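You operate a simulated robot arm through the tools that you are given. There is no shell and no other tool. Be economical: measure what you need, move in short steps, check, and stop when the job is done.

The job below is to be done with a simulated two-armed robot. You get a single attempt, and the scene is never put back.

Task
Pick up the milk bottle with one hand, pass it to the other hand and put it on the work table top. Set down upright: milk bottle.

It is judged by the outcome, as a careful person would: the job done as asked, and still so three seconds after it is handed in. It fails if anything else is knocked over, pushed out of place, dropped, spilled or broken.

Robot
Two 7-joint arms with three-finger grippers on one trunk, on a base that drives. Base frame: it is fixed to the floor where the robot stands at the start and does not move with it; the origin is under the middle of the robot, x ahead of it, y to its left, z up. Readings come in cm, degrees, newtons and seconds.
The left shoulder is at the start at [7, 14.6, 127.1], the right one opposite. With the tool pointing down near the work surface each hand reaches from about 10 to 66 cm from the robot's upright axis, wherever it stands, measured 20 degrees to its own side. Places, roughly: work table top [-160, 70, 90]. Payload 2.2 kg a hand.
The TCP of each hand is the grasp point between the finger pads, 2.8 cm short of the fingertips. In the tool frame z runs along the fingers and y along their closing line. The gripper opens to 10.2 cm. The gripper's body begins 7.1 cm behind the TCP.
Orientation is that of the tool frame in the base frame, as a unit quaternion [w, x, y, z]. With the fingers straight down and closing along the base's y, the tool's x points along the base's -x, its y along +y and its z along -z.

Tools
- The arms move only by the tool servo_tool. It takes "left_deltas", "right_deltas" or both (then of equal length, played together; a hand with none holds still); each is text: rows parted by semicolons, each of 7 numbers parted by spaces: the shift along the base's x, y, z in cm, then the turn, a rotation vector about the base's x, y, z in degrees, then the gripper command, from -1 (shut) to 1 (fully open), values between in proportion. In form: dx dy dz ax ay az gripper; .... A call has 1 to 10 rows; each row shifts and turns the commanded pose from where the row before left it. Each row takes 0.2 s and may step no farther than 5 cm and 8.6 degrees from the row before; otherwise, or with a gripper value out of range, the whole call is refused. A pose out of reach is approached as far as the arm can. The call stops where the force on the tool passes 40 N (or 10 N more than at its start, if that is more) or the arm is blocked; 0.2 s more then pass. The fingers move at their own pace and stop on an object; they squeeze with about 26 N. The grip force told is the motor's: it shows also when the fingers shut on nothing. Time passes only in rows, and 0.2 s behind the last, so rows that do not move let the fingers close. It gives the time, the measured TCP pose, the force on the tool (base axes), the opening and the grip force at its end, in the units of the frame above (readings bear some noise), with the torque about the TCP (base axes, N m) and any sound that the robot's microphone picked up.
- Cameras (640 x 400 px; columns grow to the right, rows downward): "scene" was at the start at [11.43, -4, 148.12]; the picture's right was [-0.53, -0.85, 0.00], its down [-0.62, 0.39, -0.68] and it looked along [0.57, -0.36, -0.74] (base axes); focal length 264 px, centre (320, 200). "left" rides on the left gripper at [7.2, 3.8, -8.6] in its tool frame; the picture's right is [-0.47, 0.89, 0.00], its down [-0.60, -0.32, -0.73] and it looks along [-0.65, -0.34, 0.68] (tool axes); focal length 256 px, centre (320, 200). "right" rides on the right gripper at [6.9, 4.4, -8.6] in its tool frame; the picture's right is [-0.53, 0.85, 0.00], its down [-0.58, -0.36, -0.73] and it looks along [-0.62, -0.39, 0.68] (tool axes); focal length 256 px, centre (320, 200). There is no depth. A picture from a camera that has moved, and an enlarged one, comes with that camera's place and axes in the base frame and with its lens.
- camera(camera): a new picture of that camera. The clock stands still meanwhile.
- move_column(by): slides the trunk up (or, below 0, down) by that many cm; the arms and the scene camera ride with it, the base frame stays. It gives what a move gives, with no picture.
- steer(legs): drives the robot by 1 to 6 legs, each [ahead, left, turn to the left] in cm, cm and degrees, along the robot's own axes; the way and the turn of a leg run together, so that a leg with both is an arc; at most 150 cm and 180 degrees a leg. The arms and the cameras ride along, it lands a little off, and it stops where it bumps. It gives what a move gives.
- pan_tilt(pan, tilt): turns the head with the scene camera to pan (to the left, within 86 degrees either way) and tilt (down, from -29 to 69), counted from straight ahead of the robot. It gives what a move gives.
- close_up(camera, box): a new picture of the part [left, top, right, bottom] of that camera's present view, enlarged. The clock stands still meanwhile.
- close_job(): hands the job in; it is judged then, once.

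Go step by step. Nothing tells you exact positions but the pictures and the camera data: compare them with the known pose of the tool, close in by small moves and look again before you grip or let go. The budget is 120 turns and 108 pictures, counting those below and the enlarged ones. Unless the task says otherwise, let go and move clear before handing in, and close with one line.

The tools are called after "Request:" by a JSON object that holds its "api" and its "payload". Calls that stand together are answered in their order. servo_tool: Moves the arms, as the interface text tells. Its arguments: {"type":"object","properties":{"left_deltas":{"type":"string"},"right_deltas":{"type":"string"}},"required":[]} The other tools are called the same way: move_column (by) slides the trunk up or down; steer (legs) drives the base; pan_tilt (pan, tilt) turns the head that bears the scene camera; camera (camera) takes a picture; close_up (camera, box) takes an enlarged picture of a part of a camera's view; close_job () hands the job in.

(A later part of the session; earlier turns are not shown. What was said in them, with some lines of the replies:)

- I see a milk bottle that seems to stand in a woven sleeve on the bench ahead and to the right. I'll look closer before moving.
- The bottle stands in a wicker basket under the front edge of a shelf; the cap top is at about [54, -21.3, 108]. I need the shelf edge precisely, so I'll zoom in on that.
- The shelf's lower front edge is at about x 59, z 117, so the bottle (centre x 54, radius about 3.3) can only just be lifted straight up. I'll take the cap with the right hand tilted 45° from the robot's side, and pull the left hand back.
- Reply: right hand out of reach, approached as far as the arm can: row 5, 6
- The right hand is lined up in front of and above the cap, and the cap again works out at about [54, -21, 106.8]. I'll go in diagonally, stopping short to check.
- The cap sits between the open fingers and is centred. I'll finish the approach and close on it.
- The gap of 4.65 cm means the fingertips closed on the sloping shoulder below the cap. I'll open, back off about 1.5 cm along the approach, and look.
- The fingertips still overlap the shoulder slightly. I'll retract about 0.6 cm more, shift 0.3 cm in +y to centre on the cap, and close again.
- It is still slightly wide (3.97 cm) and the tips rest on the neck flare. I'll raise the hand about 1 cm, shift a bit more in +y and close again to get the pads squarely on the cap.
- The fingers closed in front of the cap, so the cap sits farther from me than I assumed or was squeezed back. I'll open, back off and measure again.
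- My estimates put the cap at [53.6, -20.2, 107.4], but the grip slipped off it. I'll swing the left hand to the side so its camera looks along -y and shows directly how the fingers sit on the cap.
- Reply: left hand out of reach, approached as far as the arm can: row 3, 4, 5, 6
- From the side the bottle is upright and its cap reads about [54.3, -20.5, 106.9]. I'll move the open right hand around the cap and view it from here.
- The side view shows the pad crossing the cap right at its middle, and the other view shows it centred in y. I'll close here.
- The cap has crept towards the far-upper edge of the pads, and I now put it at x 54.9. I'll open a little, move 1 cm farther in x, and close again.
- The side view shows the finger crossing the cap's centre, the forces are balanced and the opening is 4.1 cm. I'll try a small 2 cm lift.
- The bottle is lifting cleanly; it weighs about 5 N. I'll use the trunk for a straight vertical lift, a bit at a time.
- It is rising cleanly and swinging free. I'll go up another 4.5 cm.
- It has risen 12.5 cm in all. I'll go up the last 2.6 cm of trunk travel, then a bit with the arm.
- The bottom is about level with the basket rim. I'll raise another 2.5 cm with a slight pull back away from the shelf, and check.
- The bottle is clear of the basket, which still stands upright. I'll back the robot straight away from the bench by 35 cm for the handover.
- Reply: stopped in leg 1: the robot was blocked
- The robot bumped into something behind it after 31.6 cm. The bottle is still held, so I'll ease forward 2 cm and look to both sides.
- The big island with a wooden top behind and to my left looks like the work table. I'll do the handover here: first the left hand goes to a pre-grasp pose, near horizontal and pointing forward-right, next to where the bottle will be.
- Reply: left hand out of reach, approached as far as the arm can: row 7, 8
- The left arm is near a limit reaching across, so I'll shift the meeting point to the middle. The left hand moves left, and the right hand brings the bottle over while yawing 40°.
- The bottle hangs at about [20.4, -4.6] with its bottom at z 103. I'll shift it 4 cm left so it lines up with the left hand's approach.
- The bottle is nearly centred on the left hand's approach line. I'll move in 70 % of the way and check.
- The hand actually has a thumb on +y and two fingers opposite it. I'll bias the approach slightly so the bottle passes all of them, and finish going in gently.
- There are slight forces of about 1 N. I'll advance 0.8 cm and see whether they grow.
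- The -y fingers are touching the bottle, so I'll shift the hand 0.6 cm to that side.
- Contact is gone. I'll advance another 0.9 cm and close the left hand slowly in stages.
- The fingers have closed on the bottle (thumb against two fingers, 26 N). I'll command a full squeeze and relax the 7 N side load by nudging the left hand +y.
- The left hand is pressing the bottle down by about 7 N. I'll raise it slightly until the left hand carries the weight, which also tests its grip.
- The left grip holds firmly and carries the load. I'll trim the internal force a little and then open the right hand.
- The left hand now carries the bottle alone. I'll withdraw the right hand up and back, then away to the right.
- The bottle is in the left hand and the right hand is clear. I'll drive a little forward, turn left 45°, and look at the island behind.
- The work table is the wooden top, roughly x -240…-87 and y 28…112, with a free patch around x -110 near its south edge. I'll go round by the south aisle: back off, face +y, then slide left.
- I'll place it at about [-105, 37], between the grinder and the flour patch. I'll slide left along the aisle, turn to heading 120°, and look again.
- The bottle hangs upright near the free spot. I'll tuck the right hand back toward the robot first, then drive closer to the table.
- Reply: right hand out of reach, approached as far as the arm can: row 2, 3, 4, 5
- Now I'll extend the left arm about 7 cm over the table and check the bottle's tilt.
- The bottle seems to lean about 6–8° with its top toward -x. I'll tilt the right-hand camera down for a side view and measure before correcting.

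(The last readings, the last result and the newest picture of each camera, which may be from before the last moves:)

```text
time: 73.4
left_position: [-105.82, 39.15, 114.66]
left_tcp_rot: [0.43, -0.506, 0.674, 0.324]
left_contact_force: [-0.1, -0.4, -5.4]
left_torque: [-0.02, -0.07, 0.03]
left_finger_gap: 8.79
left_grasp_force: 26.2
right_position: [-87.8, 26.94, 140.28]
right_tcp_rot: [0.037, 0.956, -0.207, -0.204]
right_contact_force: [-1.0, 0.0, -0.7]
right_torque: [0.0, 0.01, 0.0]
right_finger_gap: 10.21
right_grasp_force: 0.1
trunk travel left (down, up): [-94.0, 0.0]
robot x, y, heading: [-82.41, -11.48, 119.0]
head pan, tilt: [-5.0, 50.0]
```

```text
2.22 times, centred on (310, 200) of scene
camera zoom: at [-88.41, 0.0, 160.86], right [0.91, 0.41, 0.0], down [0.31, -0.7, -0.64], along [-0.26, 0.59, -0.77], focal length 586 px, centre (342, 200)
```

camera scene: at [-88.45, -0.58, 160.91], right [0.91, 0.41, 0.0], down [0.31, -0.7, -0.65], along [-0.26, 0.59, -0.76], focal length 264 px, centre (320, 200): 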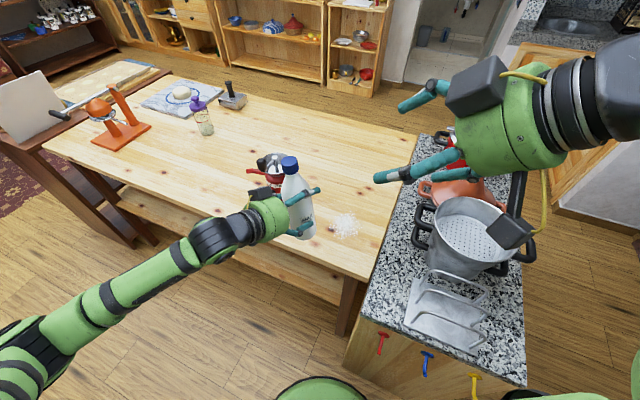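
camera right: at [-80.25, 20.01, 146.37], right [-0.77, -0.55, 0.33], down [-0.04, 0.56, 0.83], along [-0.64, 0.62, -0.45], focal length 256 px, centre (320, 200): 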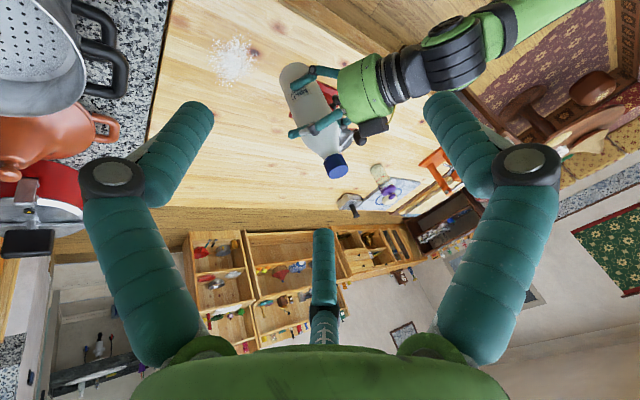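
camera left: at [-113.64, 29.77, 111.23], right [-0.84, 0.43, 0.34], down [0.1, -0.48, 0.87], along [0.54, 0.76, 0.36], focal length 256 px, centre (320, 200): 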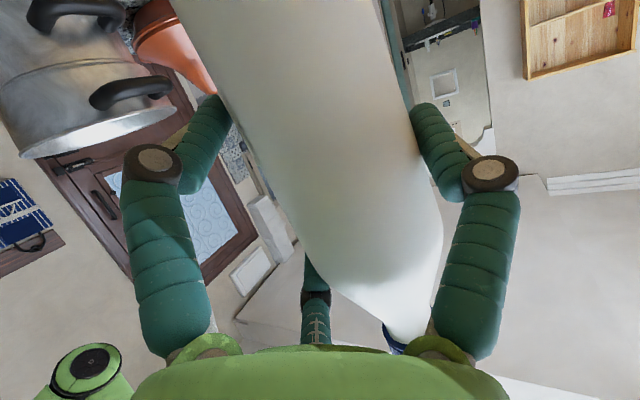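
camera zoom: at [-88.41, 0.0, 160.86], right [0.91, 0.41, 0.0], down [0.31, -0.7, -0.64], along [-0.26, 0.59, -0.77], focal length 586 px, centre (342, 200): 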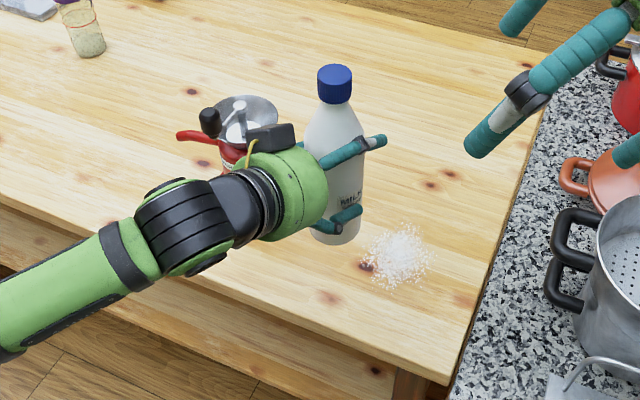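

Now the bottle is upright within 1°, with its bottom centre at about [-106.4, 39.3, 102.9], some 13 cm above the table. I'll lower the trunk 11 cm and check.

Request:
{"api": "move_column", "payload": {"by": -11}}

Request:
{"api": "camera", "payload": {"camera": "right"}}

Request:
{"api": "close_up", "payload": {"camera": "scene", "box": [200, 110, 420, 290]}}

```text
time: 74.8
left_position: [-105.71, 39.22, 103.75]
left_tcp_rot: [0.431, -0.506, 0.673, 0.324]
left_contact_force: [-0.2, 0.5, -6.0]
left_torque: [-0.04, -0.07, -0.02]
left_finger_gap: 8.8
left_grasp_force: 26.0
right_position: [-87.85, 26.89, 129.34]
right_tcp_rot: [0.037, 0.956, -0.207, -0.205]
right_contact_force: [0.4, 0.1, -1.2]
right_torque: [-0.01, 0.03, -0.03]
right_finger_gap: 10.19
right_grasp_force: 0.0
trunk travel left (down, up): [-83.0, 11.0]
robot x, y, heading: [-82.44, -11.71, 119.2]
head pan, tilt: [-5.0, 50.0]
```

```text
39 pictures are left
camera right: at [-80.27, 20.0, 135.36], right [-0.77, -0.55, 0.33], down [-0.04, 0.56, 0.83], along [-0.64, 0.62, -0.45], focal length 256 px, centre (320, 200)
```

right: 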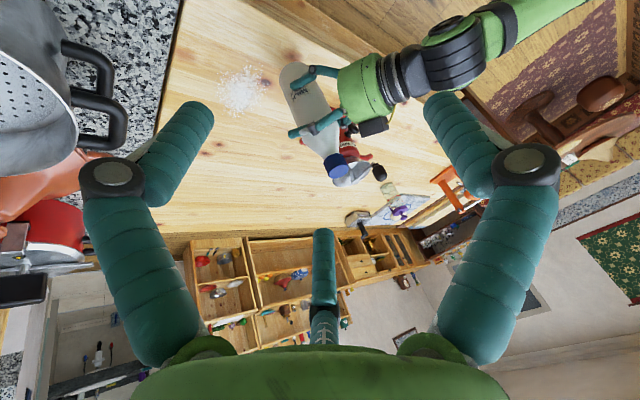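

```text
2.22 times, centred on (310, 200) of scene
camera zoom: at [-88.44, -0.01, 149.86], right [0.91, 0.41, 0.0], down [0.31, -0.7, -0.64], along [-0.26, 0.59, -0.77], focal length 586 px, centre (342, 200)
```

zoom: 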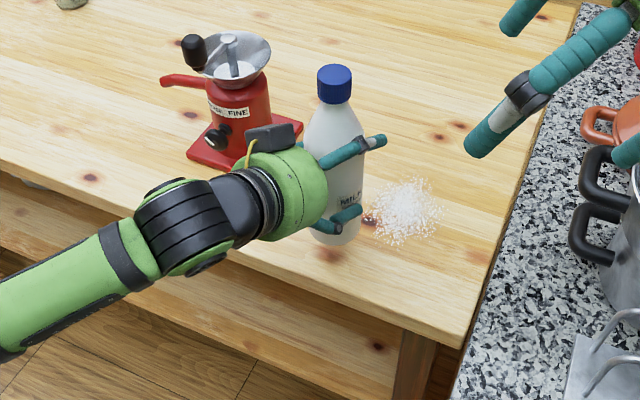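

There are 2 cm to go. I'll nudge it away from the flour and lower in small steps.

Request:
{"api": "servo_tool", "payload": {"left_deltas": "-0.5 -0.7 0 0 0 0 -1;0 0 -0.4 0 0 0 -1;0 0 -0.4 0 0 0 -1;0 0 -0.4 0 0 0 -1;0 0 -0.2 0 0 0 -1;0 0 0 0 0 0 -1"}}

Request:
{"api": "close_up", "payload": {"camera": "scene", "box": [260, 130, 380, 240]}}

```text
time: 76.2
left_position: [-106.17, 38.57, 102.25]
left_tcp_rot: [0.429, -0.507, 0.674, 0.324]
left_contact_force: [-0.2, 0.1, -5.3]
left_torque: [-0.04, -0.05, 0.01]
left_finger_gap: 8.82
left_grasp_force: 26.7
right_position: [-87.84, 26.82, 129.26]
right_tcp_rot: [0.038, 0.956, -0.207, -0.205]
right_contact_force: [-0.2, -0.9, 0.6]
right_torque: [0.04, -0.03, -0.02]
right_finger_gap: 10.21
right_grasp_force: 0.0
trunk travel left (down, up): [-83.0, 11.0]
robot x, y, heading: [-82.1, -11.62, 119.1]
head pan, tilt: [-5.0, 50.0]
```

```text
3.64 times, centred on (320, 185) of scene
camera zoom: at [-88.44, 0.01, 149.86], right [0.91, 0.41, 0.0], down [0.31, -0.7, -0.64], along [-0.26, 0.59, -0.77], focal length 958 px, centre (320, 254)
```

zoom: 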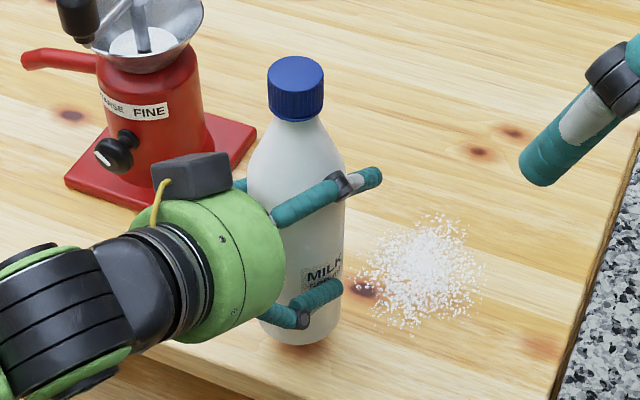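

Still clear of the table, with about half a centimetre left. I'll go down in 0.15 cm steps.

Request:
{"api": "servo_tool", "payload": {"left_deltas": "0 0 -0.15 0 0 0 -1;0 0 -0.15 0 0 0 -1;0 0 -0.15 0 0 0 -1;0 0 0 0 0 0 -1"}}

```text
time: 77.2
left_position: [-106.26, 38.65, 101.83]
left_tcp_rot: [0.429, -0.507, 0.673, 0.325]
left_contact_force: [-0.6, 0.8, -5.4]
left_torque: [-0.02, -0.09, 0.0]
left_finger_gap: 8.78
left_grasp_force: 25.8
right_position: [-87.91, 26.81, 129.35]
right_tcp_rot: [0.037, 0.956, -0.206, -0.205]
right_contact_force: [-0.2, -0.1, -0.6]
right_torque: [0.04, -0.01, 0.0]
right_finger_gap: 10.18
right_grasp_force: 0.1
trunk travel left (down, up): [-83.0, 11.0]
robot x, y, heading: [-82.55, -11.51, 119.0]
head pan, tilt: [-5.0, 50.0]
```

Request:
{"api": "servo_tool", "payload": {"left_deltas": "0 0 -0.12 0 0 0 -1;0 0 -0.12 0 0 0 -1;0 0 -0.12 0 0 0 -1;0 0 0 0 0 0 -1"}}

```text
time: 78.2
left_position: [-106.36, 38.39, 101.31]
left_tcp_rot: [0.43, -0.506, 0.674, 0.323]
left_contact_force: [0.6, -0.9, -5.3]
left_torque: [-0.04, -0.09, -0.01]
left_finger_gap: 8.83
left_grasp_force: 25.7
right_position: [-87.88, 26.87, 129.38]
right_tcp_rot: [0.038, 0.956, -0.207, -0.205]
right_contact_force: [0.4, 0.3, 0.0]
right_torque: [0.0, 0.04, 0.0]
right_finger_gap: 10.21
right_grasp_force: 0.1
trunk travel left (down, up): [-83.0, 11.0]
robot x, y, heading: [-82.29, -12.11, 119.1]
head pan, tilt: [-5.0, 50.0]
```

Request:
{"api": "servo_tool", "payload": {"left_deltas": "0 0 -0.12 0 0 0 -1;0 0 -0.12 0 0 0 -1;0 0 -0.12 0 0 0 -1;0 0 -0.12 0 0 0 -1;0 0 0 0 0 0 -1"}}

Request:
{"api": "close_up", "payload": {"camera": "scene", "box": [260, 130, 380, 240]}}

Request:
{"api": "close_up", "payload": {"camera": "right", "box": [240, 30, 420, 200]}}

```text
time: 79.4
left_position: [-106.33, 38.67, 100.99]
left_tcp_rot: [0.43, -0.506, 0.673, 0.325]
left_contact_force: [0.0, -0.9, -5.4]
left_torque: [-0.03, -0.05, -0.03]
left_finger_gap: 8.79
left_grasp_force: 26.4
right_position: [-87.92, 26.86, 129.49]
right_tcp_rot: [0.038, 0.956, -0.207, -0.205]
right_contact_force: [-0.4, 0.2, 0.6]
right_torque: [0.01, 0.01, -0.01]
right_finger_gap: 10.23
right_grasp_force: 0.0
trunk travel left (down, up): [-83.0, 11.0]
robot x, y, heading: [-82.76, -11.77, 119.1]
head pan, tilt: [-5.0, 50.0]
```

```text
3.64 times, centred on (320, 185) of scene
camera zoom: at [-88.45, 0.01, 149.86], right [0.91, 0.41, 0.0], down [0.31, -0.7, -0.64], along [-0.26, 0.59, -0.77], focal length 958 px, centre (320, 254)
```

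zoom: 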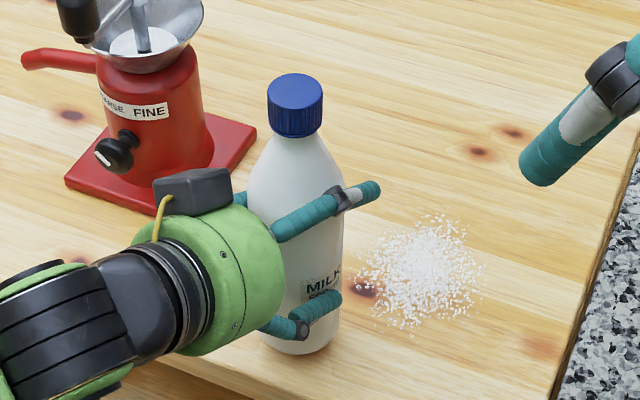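

```text
2.35 times, centred on (330, 115) of right
camera zoom: at [-80.28, 20.02, 135.35], right [-0.77, -0.55, 0.33], down [-0.04, 0.56, 0.83], along [-0.64, 0.62, -0.45], focal length 602 px, centre (296, 400)
```

zoom: 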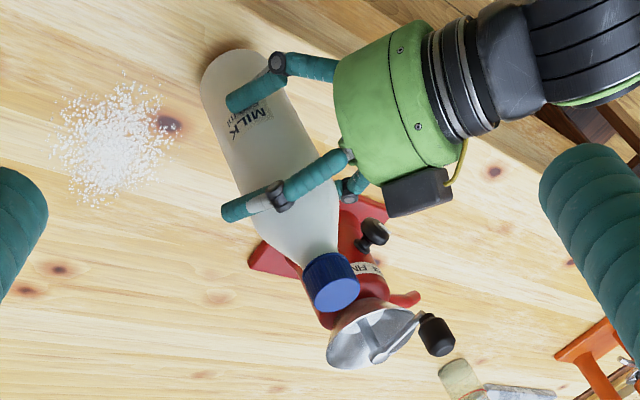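

A contact shadow is appearing under the base, so it is close. I'll keep going in 0.1 cm steps.

Request:
{"api": "servo_tool", "payload": {"left_deltas": "0 0 -0.1 0 0 0 -1;0 0 -0.1 0 0 0 -1;0 0 -0.1 0 0 0 -1;0 0 -0.1 0 0 0 -1;0 0 0 0 0 0 -1"}}

```text
time: 80.6
left_position: [-106.33, 38.46, 100.49]
left_tcp_rot: [0.431, -0.506, 0.673, 0.324]
left_contact_force: [0.3, 0.3, -5.4]
left_torque: [-0.06, -0.07, 0.06]
left_finger_gap: 8.8
left_grasp_force: 26.5
right_position: [-87.86, 26.88, 129.36]
right_tcp_rot: [0.037, 0.956, -0.206, -0.205]
right_contact_force: [-0.7, 0.1, 0.3]
right_torque: [0.01, -0.05, 0.0]
right_finger_gap: 10.21
right_grasp_force: 0.1
trunk travel left (down, up): [-83.0, 11.0]
robot x, y, heading: [-82.53, -11.76, 119.2]
head pan, tilt: [-5.0, 50.0]
```

Request:
{"api": "servo_tool", "payload": {"left_deltas": "0 0 -0.1 0 0 0 -1;0 0 -0.1 0 0 0 -1;0 0 -0.1 0 0 0 -1;0 0 -0.1 0 0 0 -1;0 0 0 0 0 0 -1"}}

Request:
{"api": "close_up", "payload": {"camera": "right", "box": [250, 30, 370, 130]}}

```text
time: 81.8
left_position: [-106.27, 38.4, 100.2]
left_tcp_rot: [0.43, -0.507, 0.673, 0.324]
left_contact_force: [-0.1, 0.3, -4.6]
left_torque: [-0.02, -0.03, 0.0]
left_finger_gap: 8.79
left_grasp_force: 25.5
right_position: [-87.92, 26.76, 129.41]
right_tcp_rot: [0.037, 0.956, -0.207, -0.205]
right_contact_force: [0.5, 0.7, 0.4]
right_torque: [-0.02, -0.03, 0.01]
right_finger_gap: 10.2
right_grasp_force: 0.1
trunk travel left (down, up): [-83.0, 11.0]
robot x, y, heading: [-82.67, -11.97, 119.3]
head pan, tilt: [-5.0, 50.0]
```

```text
4.00 times, centred on (310, 80) of right
camera zoom: at [-80.28, 20.02, 135.35], right [-0.77, -0.55, 0.33], down [-0.04, 0.56, 0.83], along [-0.64, 0.62, -0.45], focal length 1024 px, centre (360, 680)
```

zoom: 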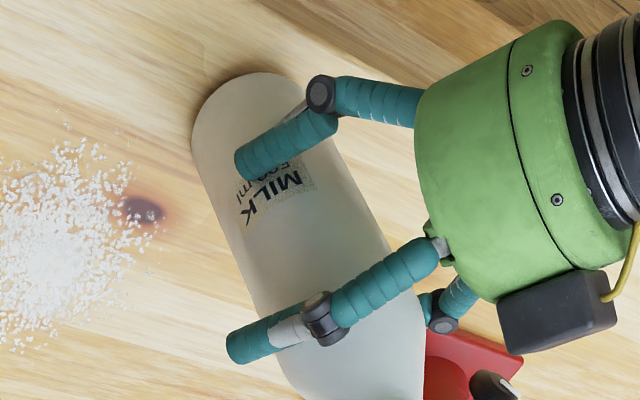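

Very near now; the contact shadow is tight. I'll continue the same small steps.

Request:
{"api": "servo_tool", "payload": {"left_deltas": "0 0 -0.1 0 0 0 -1;0 0 -0.1 0 0 0 -1;0 0 -0.1 0 0 0 -1;0 0 0 0 0 0 -1"}}

```text
time: 82.8
left_position: [-106.33, 38.47, 99.82]
left_tcp_rot: [0.43, -0.506, 0.673, 0.324]
left_contact_force: [-0.2, 0.7, -4.6]
left_torque: [0.0, -0.07, 0.01]
left_finger_gap: 8.8
left_grasp_force: 26.2
right_position: [-87.85, 26.9, 129.33]
right_tcp_rot: [0.037, 0.956, -0.207, -0.205]
right_contact_force: [-0.6, 0.2, 0.3]
right_torque: [0.01, 0.01, 0.03]
right_finger_gap: 10.19
right_grasp_force: 0.0
trunk travel left (down, up): [-83.0, 11.0]
robot x, y, heading: [-82.75, -11.63, 118.9]
head pan, tilt: [-5.0, 50.0]
```

Request:
{"api": "servo_tool", "payload": {"left_deltas": "0 0 -0.1 0 0 0 -1;0 0 -0.1 0 0 0 -1;0 0 -0.1 0 0 0 -1;0 0 0 0 0 0 -1"}}

Request:
{"api": "close_up", "payload": {"camera": "scene", "box": [270, 160, 370, 250]}}

```text
time: 83.8
left_position: [-106.3, 38.44, 99.71]
left_tcp_rot: [0.43, -0.506, 0.673, 0.324]
left_contact_force: [-0.4, 0.0, -0.5]
left_torque: [-0.06, 0.0, -0.02]
left_finger_gap: 8.8
left_grasp_force: 26.0
right_position: [-87.84, 26.71, 129.28]
right_tcp_rot: [0.038, 0.956, -0.206, -0.205]
right_contact_force: [-0.3, -0.6, -0.4]
right_torque: [0.03, 0.0, -0.02]
right_finger_gap: 10.19
right_grasp_force: 0.0
trunk travel left (down, up): [-83.0, 11.0]
robot x, y, heading: [-82.45, -11.73, 119.2]
head pan, tilt: [-5.0, 50.0]
```

```text
4.44 times, centred on (320, 205) of scene
camera zoom: at [-88.45, -0.06, 149.87], right [0.91, 0.41, 0.0], down [0.31, -0.7, -0.64], along [-0.26, 0.59, -0.77], focal length 1171 px, centre (320, 178)
```

zoom: 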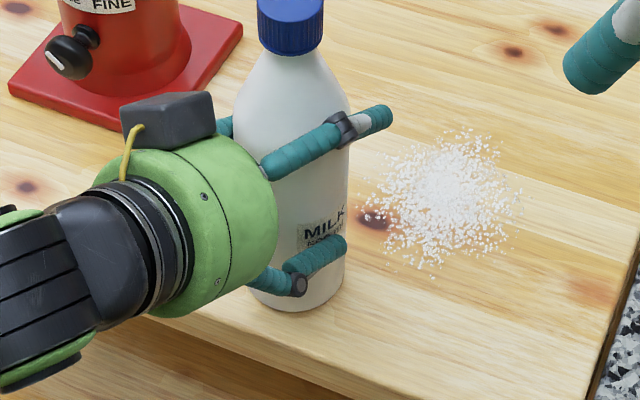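

The table has taken the weight. I'll open the fingers gently.

Request:
{"api": "servo_tool", "payload": {"left_deltas": "0 0 -0.05 0 0 0 -1;0 0 0 0 0 0 0.75;0 0 0 0 0 0 0.85;0 0 0 0 0 0 1;0.14 -0.04 0 0 0 0 1;0 0 0 0 0 0 1"}}

Request:
{"api": "close_up", "payload": {"camera": "scene", "box": [270, 140, 370, 240]}}

Request:
{"api": "camera", "payload": {"camera": "left"}}

```text
time: 85.2
left_position: [-106.1, 38.42, 99.55]
left_tcp_rot: [0.43, -0.507, 0.673, 0.325]
left_contact_force: [-0.1, 0.6, -0.9]
left_torque: [-0.01, -0.03, -0.02]
left_finger_gap: 10.21
left_grasp_force: 0.1
right_position: [-87.81, 26.77, 129.46]
right_tcp_rot: [0.037, 0.956, -0.207, -0.206]
right_contact_force: [-0.4, -0.3, -0.2]
right_torque: [-0.02, -0.01, 0.04]
right_finger_gap: 10.19
right_grasp_force: 0.1
trunk travel left (down, up): [-83.0, 11.0]
robot x, y, heading: [-82.53, -11.77, 119.0]
head pan, tilt: [-5.0, 50.0]
```

```text
4.00 times, centred on (320, 190) of scene
camera zoom: at [-88.4, -0.09, 149.87], right [0.91, 0.41, 0.0], down [0.31, -0.7, -0.64], along [-0.26, 0.59, -0.77], focal length 1054 px, centre (320, 240)
```

zoom: 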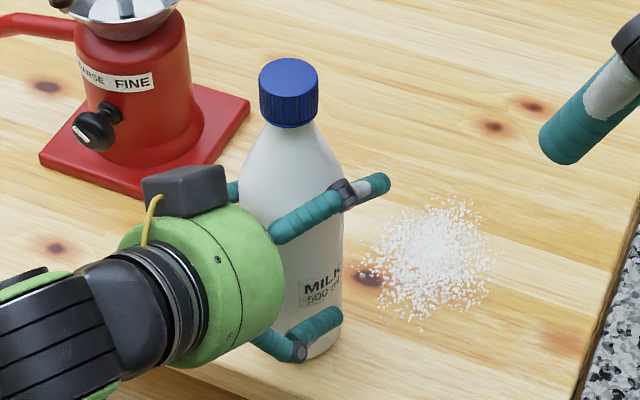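

```text
31 pictures are left
camera left: at [-112.84, 29.0, 96.82], right [-0.8, 0.43, 0.42], down [0.19, -0.48, 0.85], along [0.57, 0.76, 0.3], focal length 256 px, centre (320, 200)
```

left: 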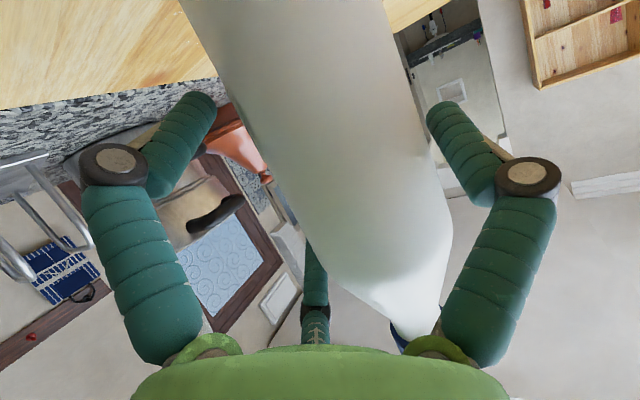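

The bottle stands free with clearance on all fingers. I'll back the hand out along its own axis.

Request:
{"api": "servo_tool", "payload": {"left_deltas": "-0.2 -0.7 0.33 0 0 0 1;-0.2 -0.7 0.33 0 0 0 1;-0.2 -0.7 0.33 0 0 0 1;-0.2 -0.7 0.33 0 0 0 1;0 0 0 0 0 0 1"}}

Request:
{"api": "close_up", "payload": {"camera": "scene", "box": [270, 140, 370, 240]}}

```text
time: 86.4
left_position: [-106.98, 35.7, 100.96]
left_tcp_rot: [0.43, -0.506, 0.673, 0.325]
left_contact_force: [-0.8, -0.2, 0.1]
left_torque: [0.0, -0.01, -0.01]
left_finger_gap: 10.18
left_grasp_force: 0.0
right_position: [-87.84, 26.77, 129.52]
right_tcp_rot: [0.037, 0.956, -0.206, -0.205]
right_contact_force: [-0.9, 0.5, -0.4]
right_torque: [-0.04, -0.02, -0.03]
right_finger_gap: 10.21
right_grasp_force: 0.1
trunk travel left (down, up): [-83.0, 11.0]
robot x, y, heading: [-82.17, -11.79, 119.2]
head pan, tilt: [-5.0, 50.0]
```

```text
4.00 times, centred on (320, 190) of scene
camera zoom: at [-88.4, -0.07, 149.87], right [0.91, 0.41, 0.0], down [0.31, -0.7, -0.64], along [-0.26, 0.59, -0.77], focal length 1054 px, centre (320, 240)
```

zoom: 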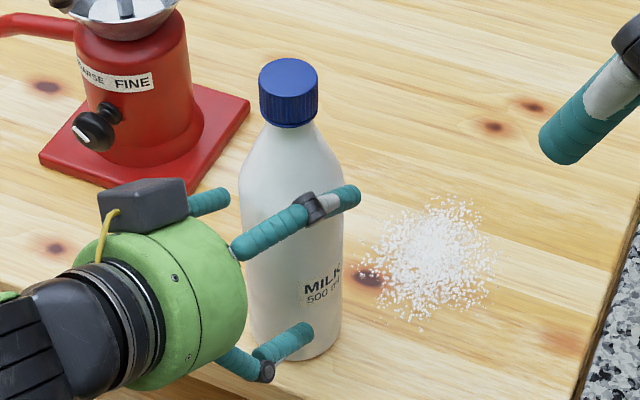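

The bottle hasn't moved. I'll continue the retreat.

Request:
{"api": "servo_tool", "payload": {"left_deltas": "-0.25 -0.87 0.42 0 0 0 1;-0.37 -1.3 0.63 0 0 0 1;-0.5 -1.74 0.84 0 0 0 1;-0.5 -1.74 0.84 0 0 0 1;-0.5 -1.74 0.84 0 0 0 1;-0.5 -1.74 0.84 0 0 0 1;0 0 0 0 0 0 1"}}

Request:
{"api": "steer", "payload": {"legs": [[-13, 8, 0]]}}

Request:
{"api": "camera", "payload": {"camera": "scene"}}

Request:
{"api": "camera", "payload": {"camera": "right"}}

```text
time: 88.0
left_position: [-109.63, 26.54, 105.28]
left_tcp_rot: [0.43, -0.506, 0.673, 0.325]
left_contact_force: [0.6, -0.7, 0.1]
left_torque: [0.04, 0.01, 0.0]
left_finger_gap: 10.2
left_grasp_force: 0.0
right_position: [-87.84, 26.86, 129.45]
right_tcp_rot: [0.037, 0.956, -0.207, -0.205]
right_contact_force: [0.3, -0.5, 0.3]
right_torque: [-0.02, 0.01, 0.0]
right_finger_gap: 10.21
right_grasp_force: 0.1
trunk travel left (down, up): [-83.0, 11.0]
robot x, y, heading: [-82.38, -11.84, 119.0]
head pan, tilt: [-5.0, 50.0]
```

```text
time: 89.4
left_position: [-110.21, 11.6, 105.13]
left_tcp_rot: [0.43, -0.506, 0.674, 0.323]
left_contact_force: [0.6, 0.1, 0.5]
left_torque: [-0.02, -0.02, 0.01]
left_finger_gap: 10.21
left_grasp_force: 0.1
right_position: [-88.43, 11.94, 129.24]
right_tcp_rot: [0.038, 0.956, -0.206, -0.205]
right_contact_force: [-0.9, 0.4, 0.0]
right_torque: [-0.06, -0.01, -0.02]
right_finger_gap: 10.22
right_grasp_force: 0.1
trunk travel left (down, up): [-83.0, 11.0]
robot x, y, heading: [-83.56, -26.93, 118.8]
head pan, tilt: [-5.0, 50.0]
```

```text
29 pictures are left
camera scene: at [-89.01, -14.88, 149.83], right [0.91, 0.41, 0.0], down [0.31, -0.7, -0.64], along [-0.26, 0.58, -0.77], focal length 264 px, centre (320, 200)
```

scene: 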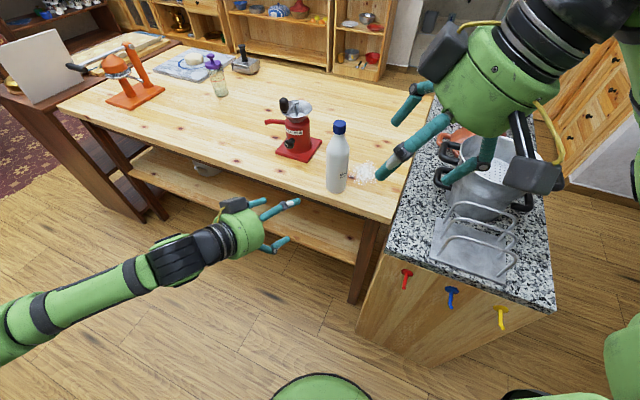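

```text
28 pictures are left
camera right: at [-80.88, 5.11, 135.27], right [-0.76, -0.55, 0.33], down [-0.04, 0.56, 0.83], along [-0.64, 0.62, -0.45], focal length 256 px, centre (320, 200)
```

right: 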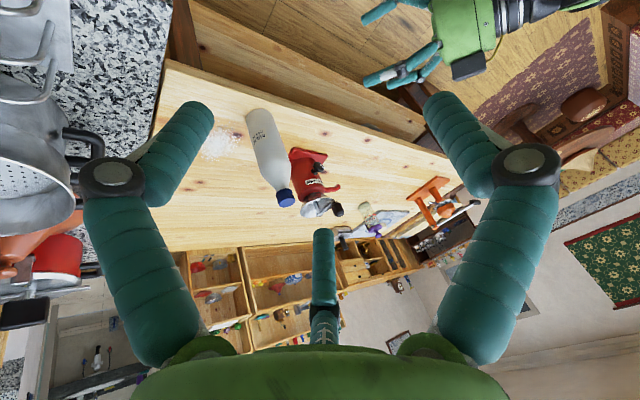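

The bottle stands upright on the wooden table top, both hands are clear, and nothing on the table was disturbed. I'm handing the job in.

Request:
{"api": "close_job", "payload": {}}

```text
The job is handed in.
```

The milk bottle is standing upright on the work table top. I lifted it out of its basket with the right hand, passed it to the left, and set it between the red grinder and the flour patch. The first few tries at gripping the cap slipped and may have moved the basket by a few millimetres, but it was still upright. While backing away from the bench the base also bumped the island; I saw nothing displaced.
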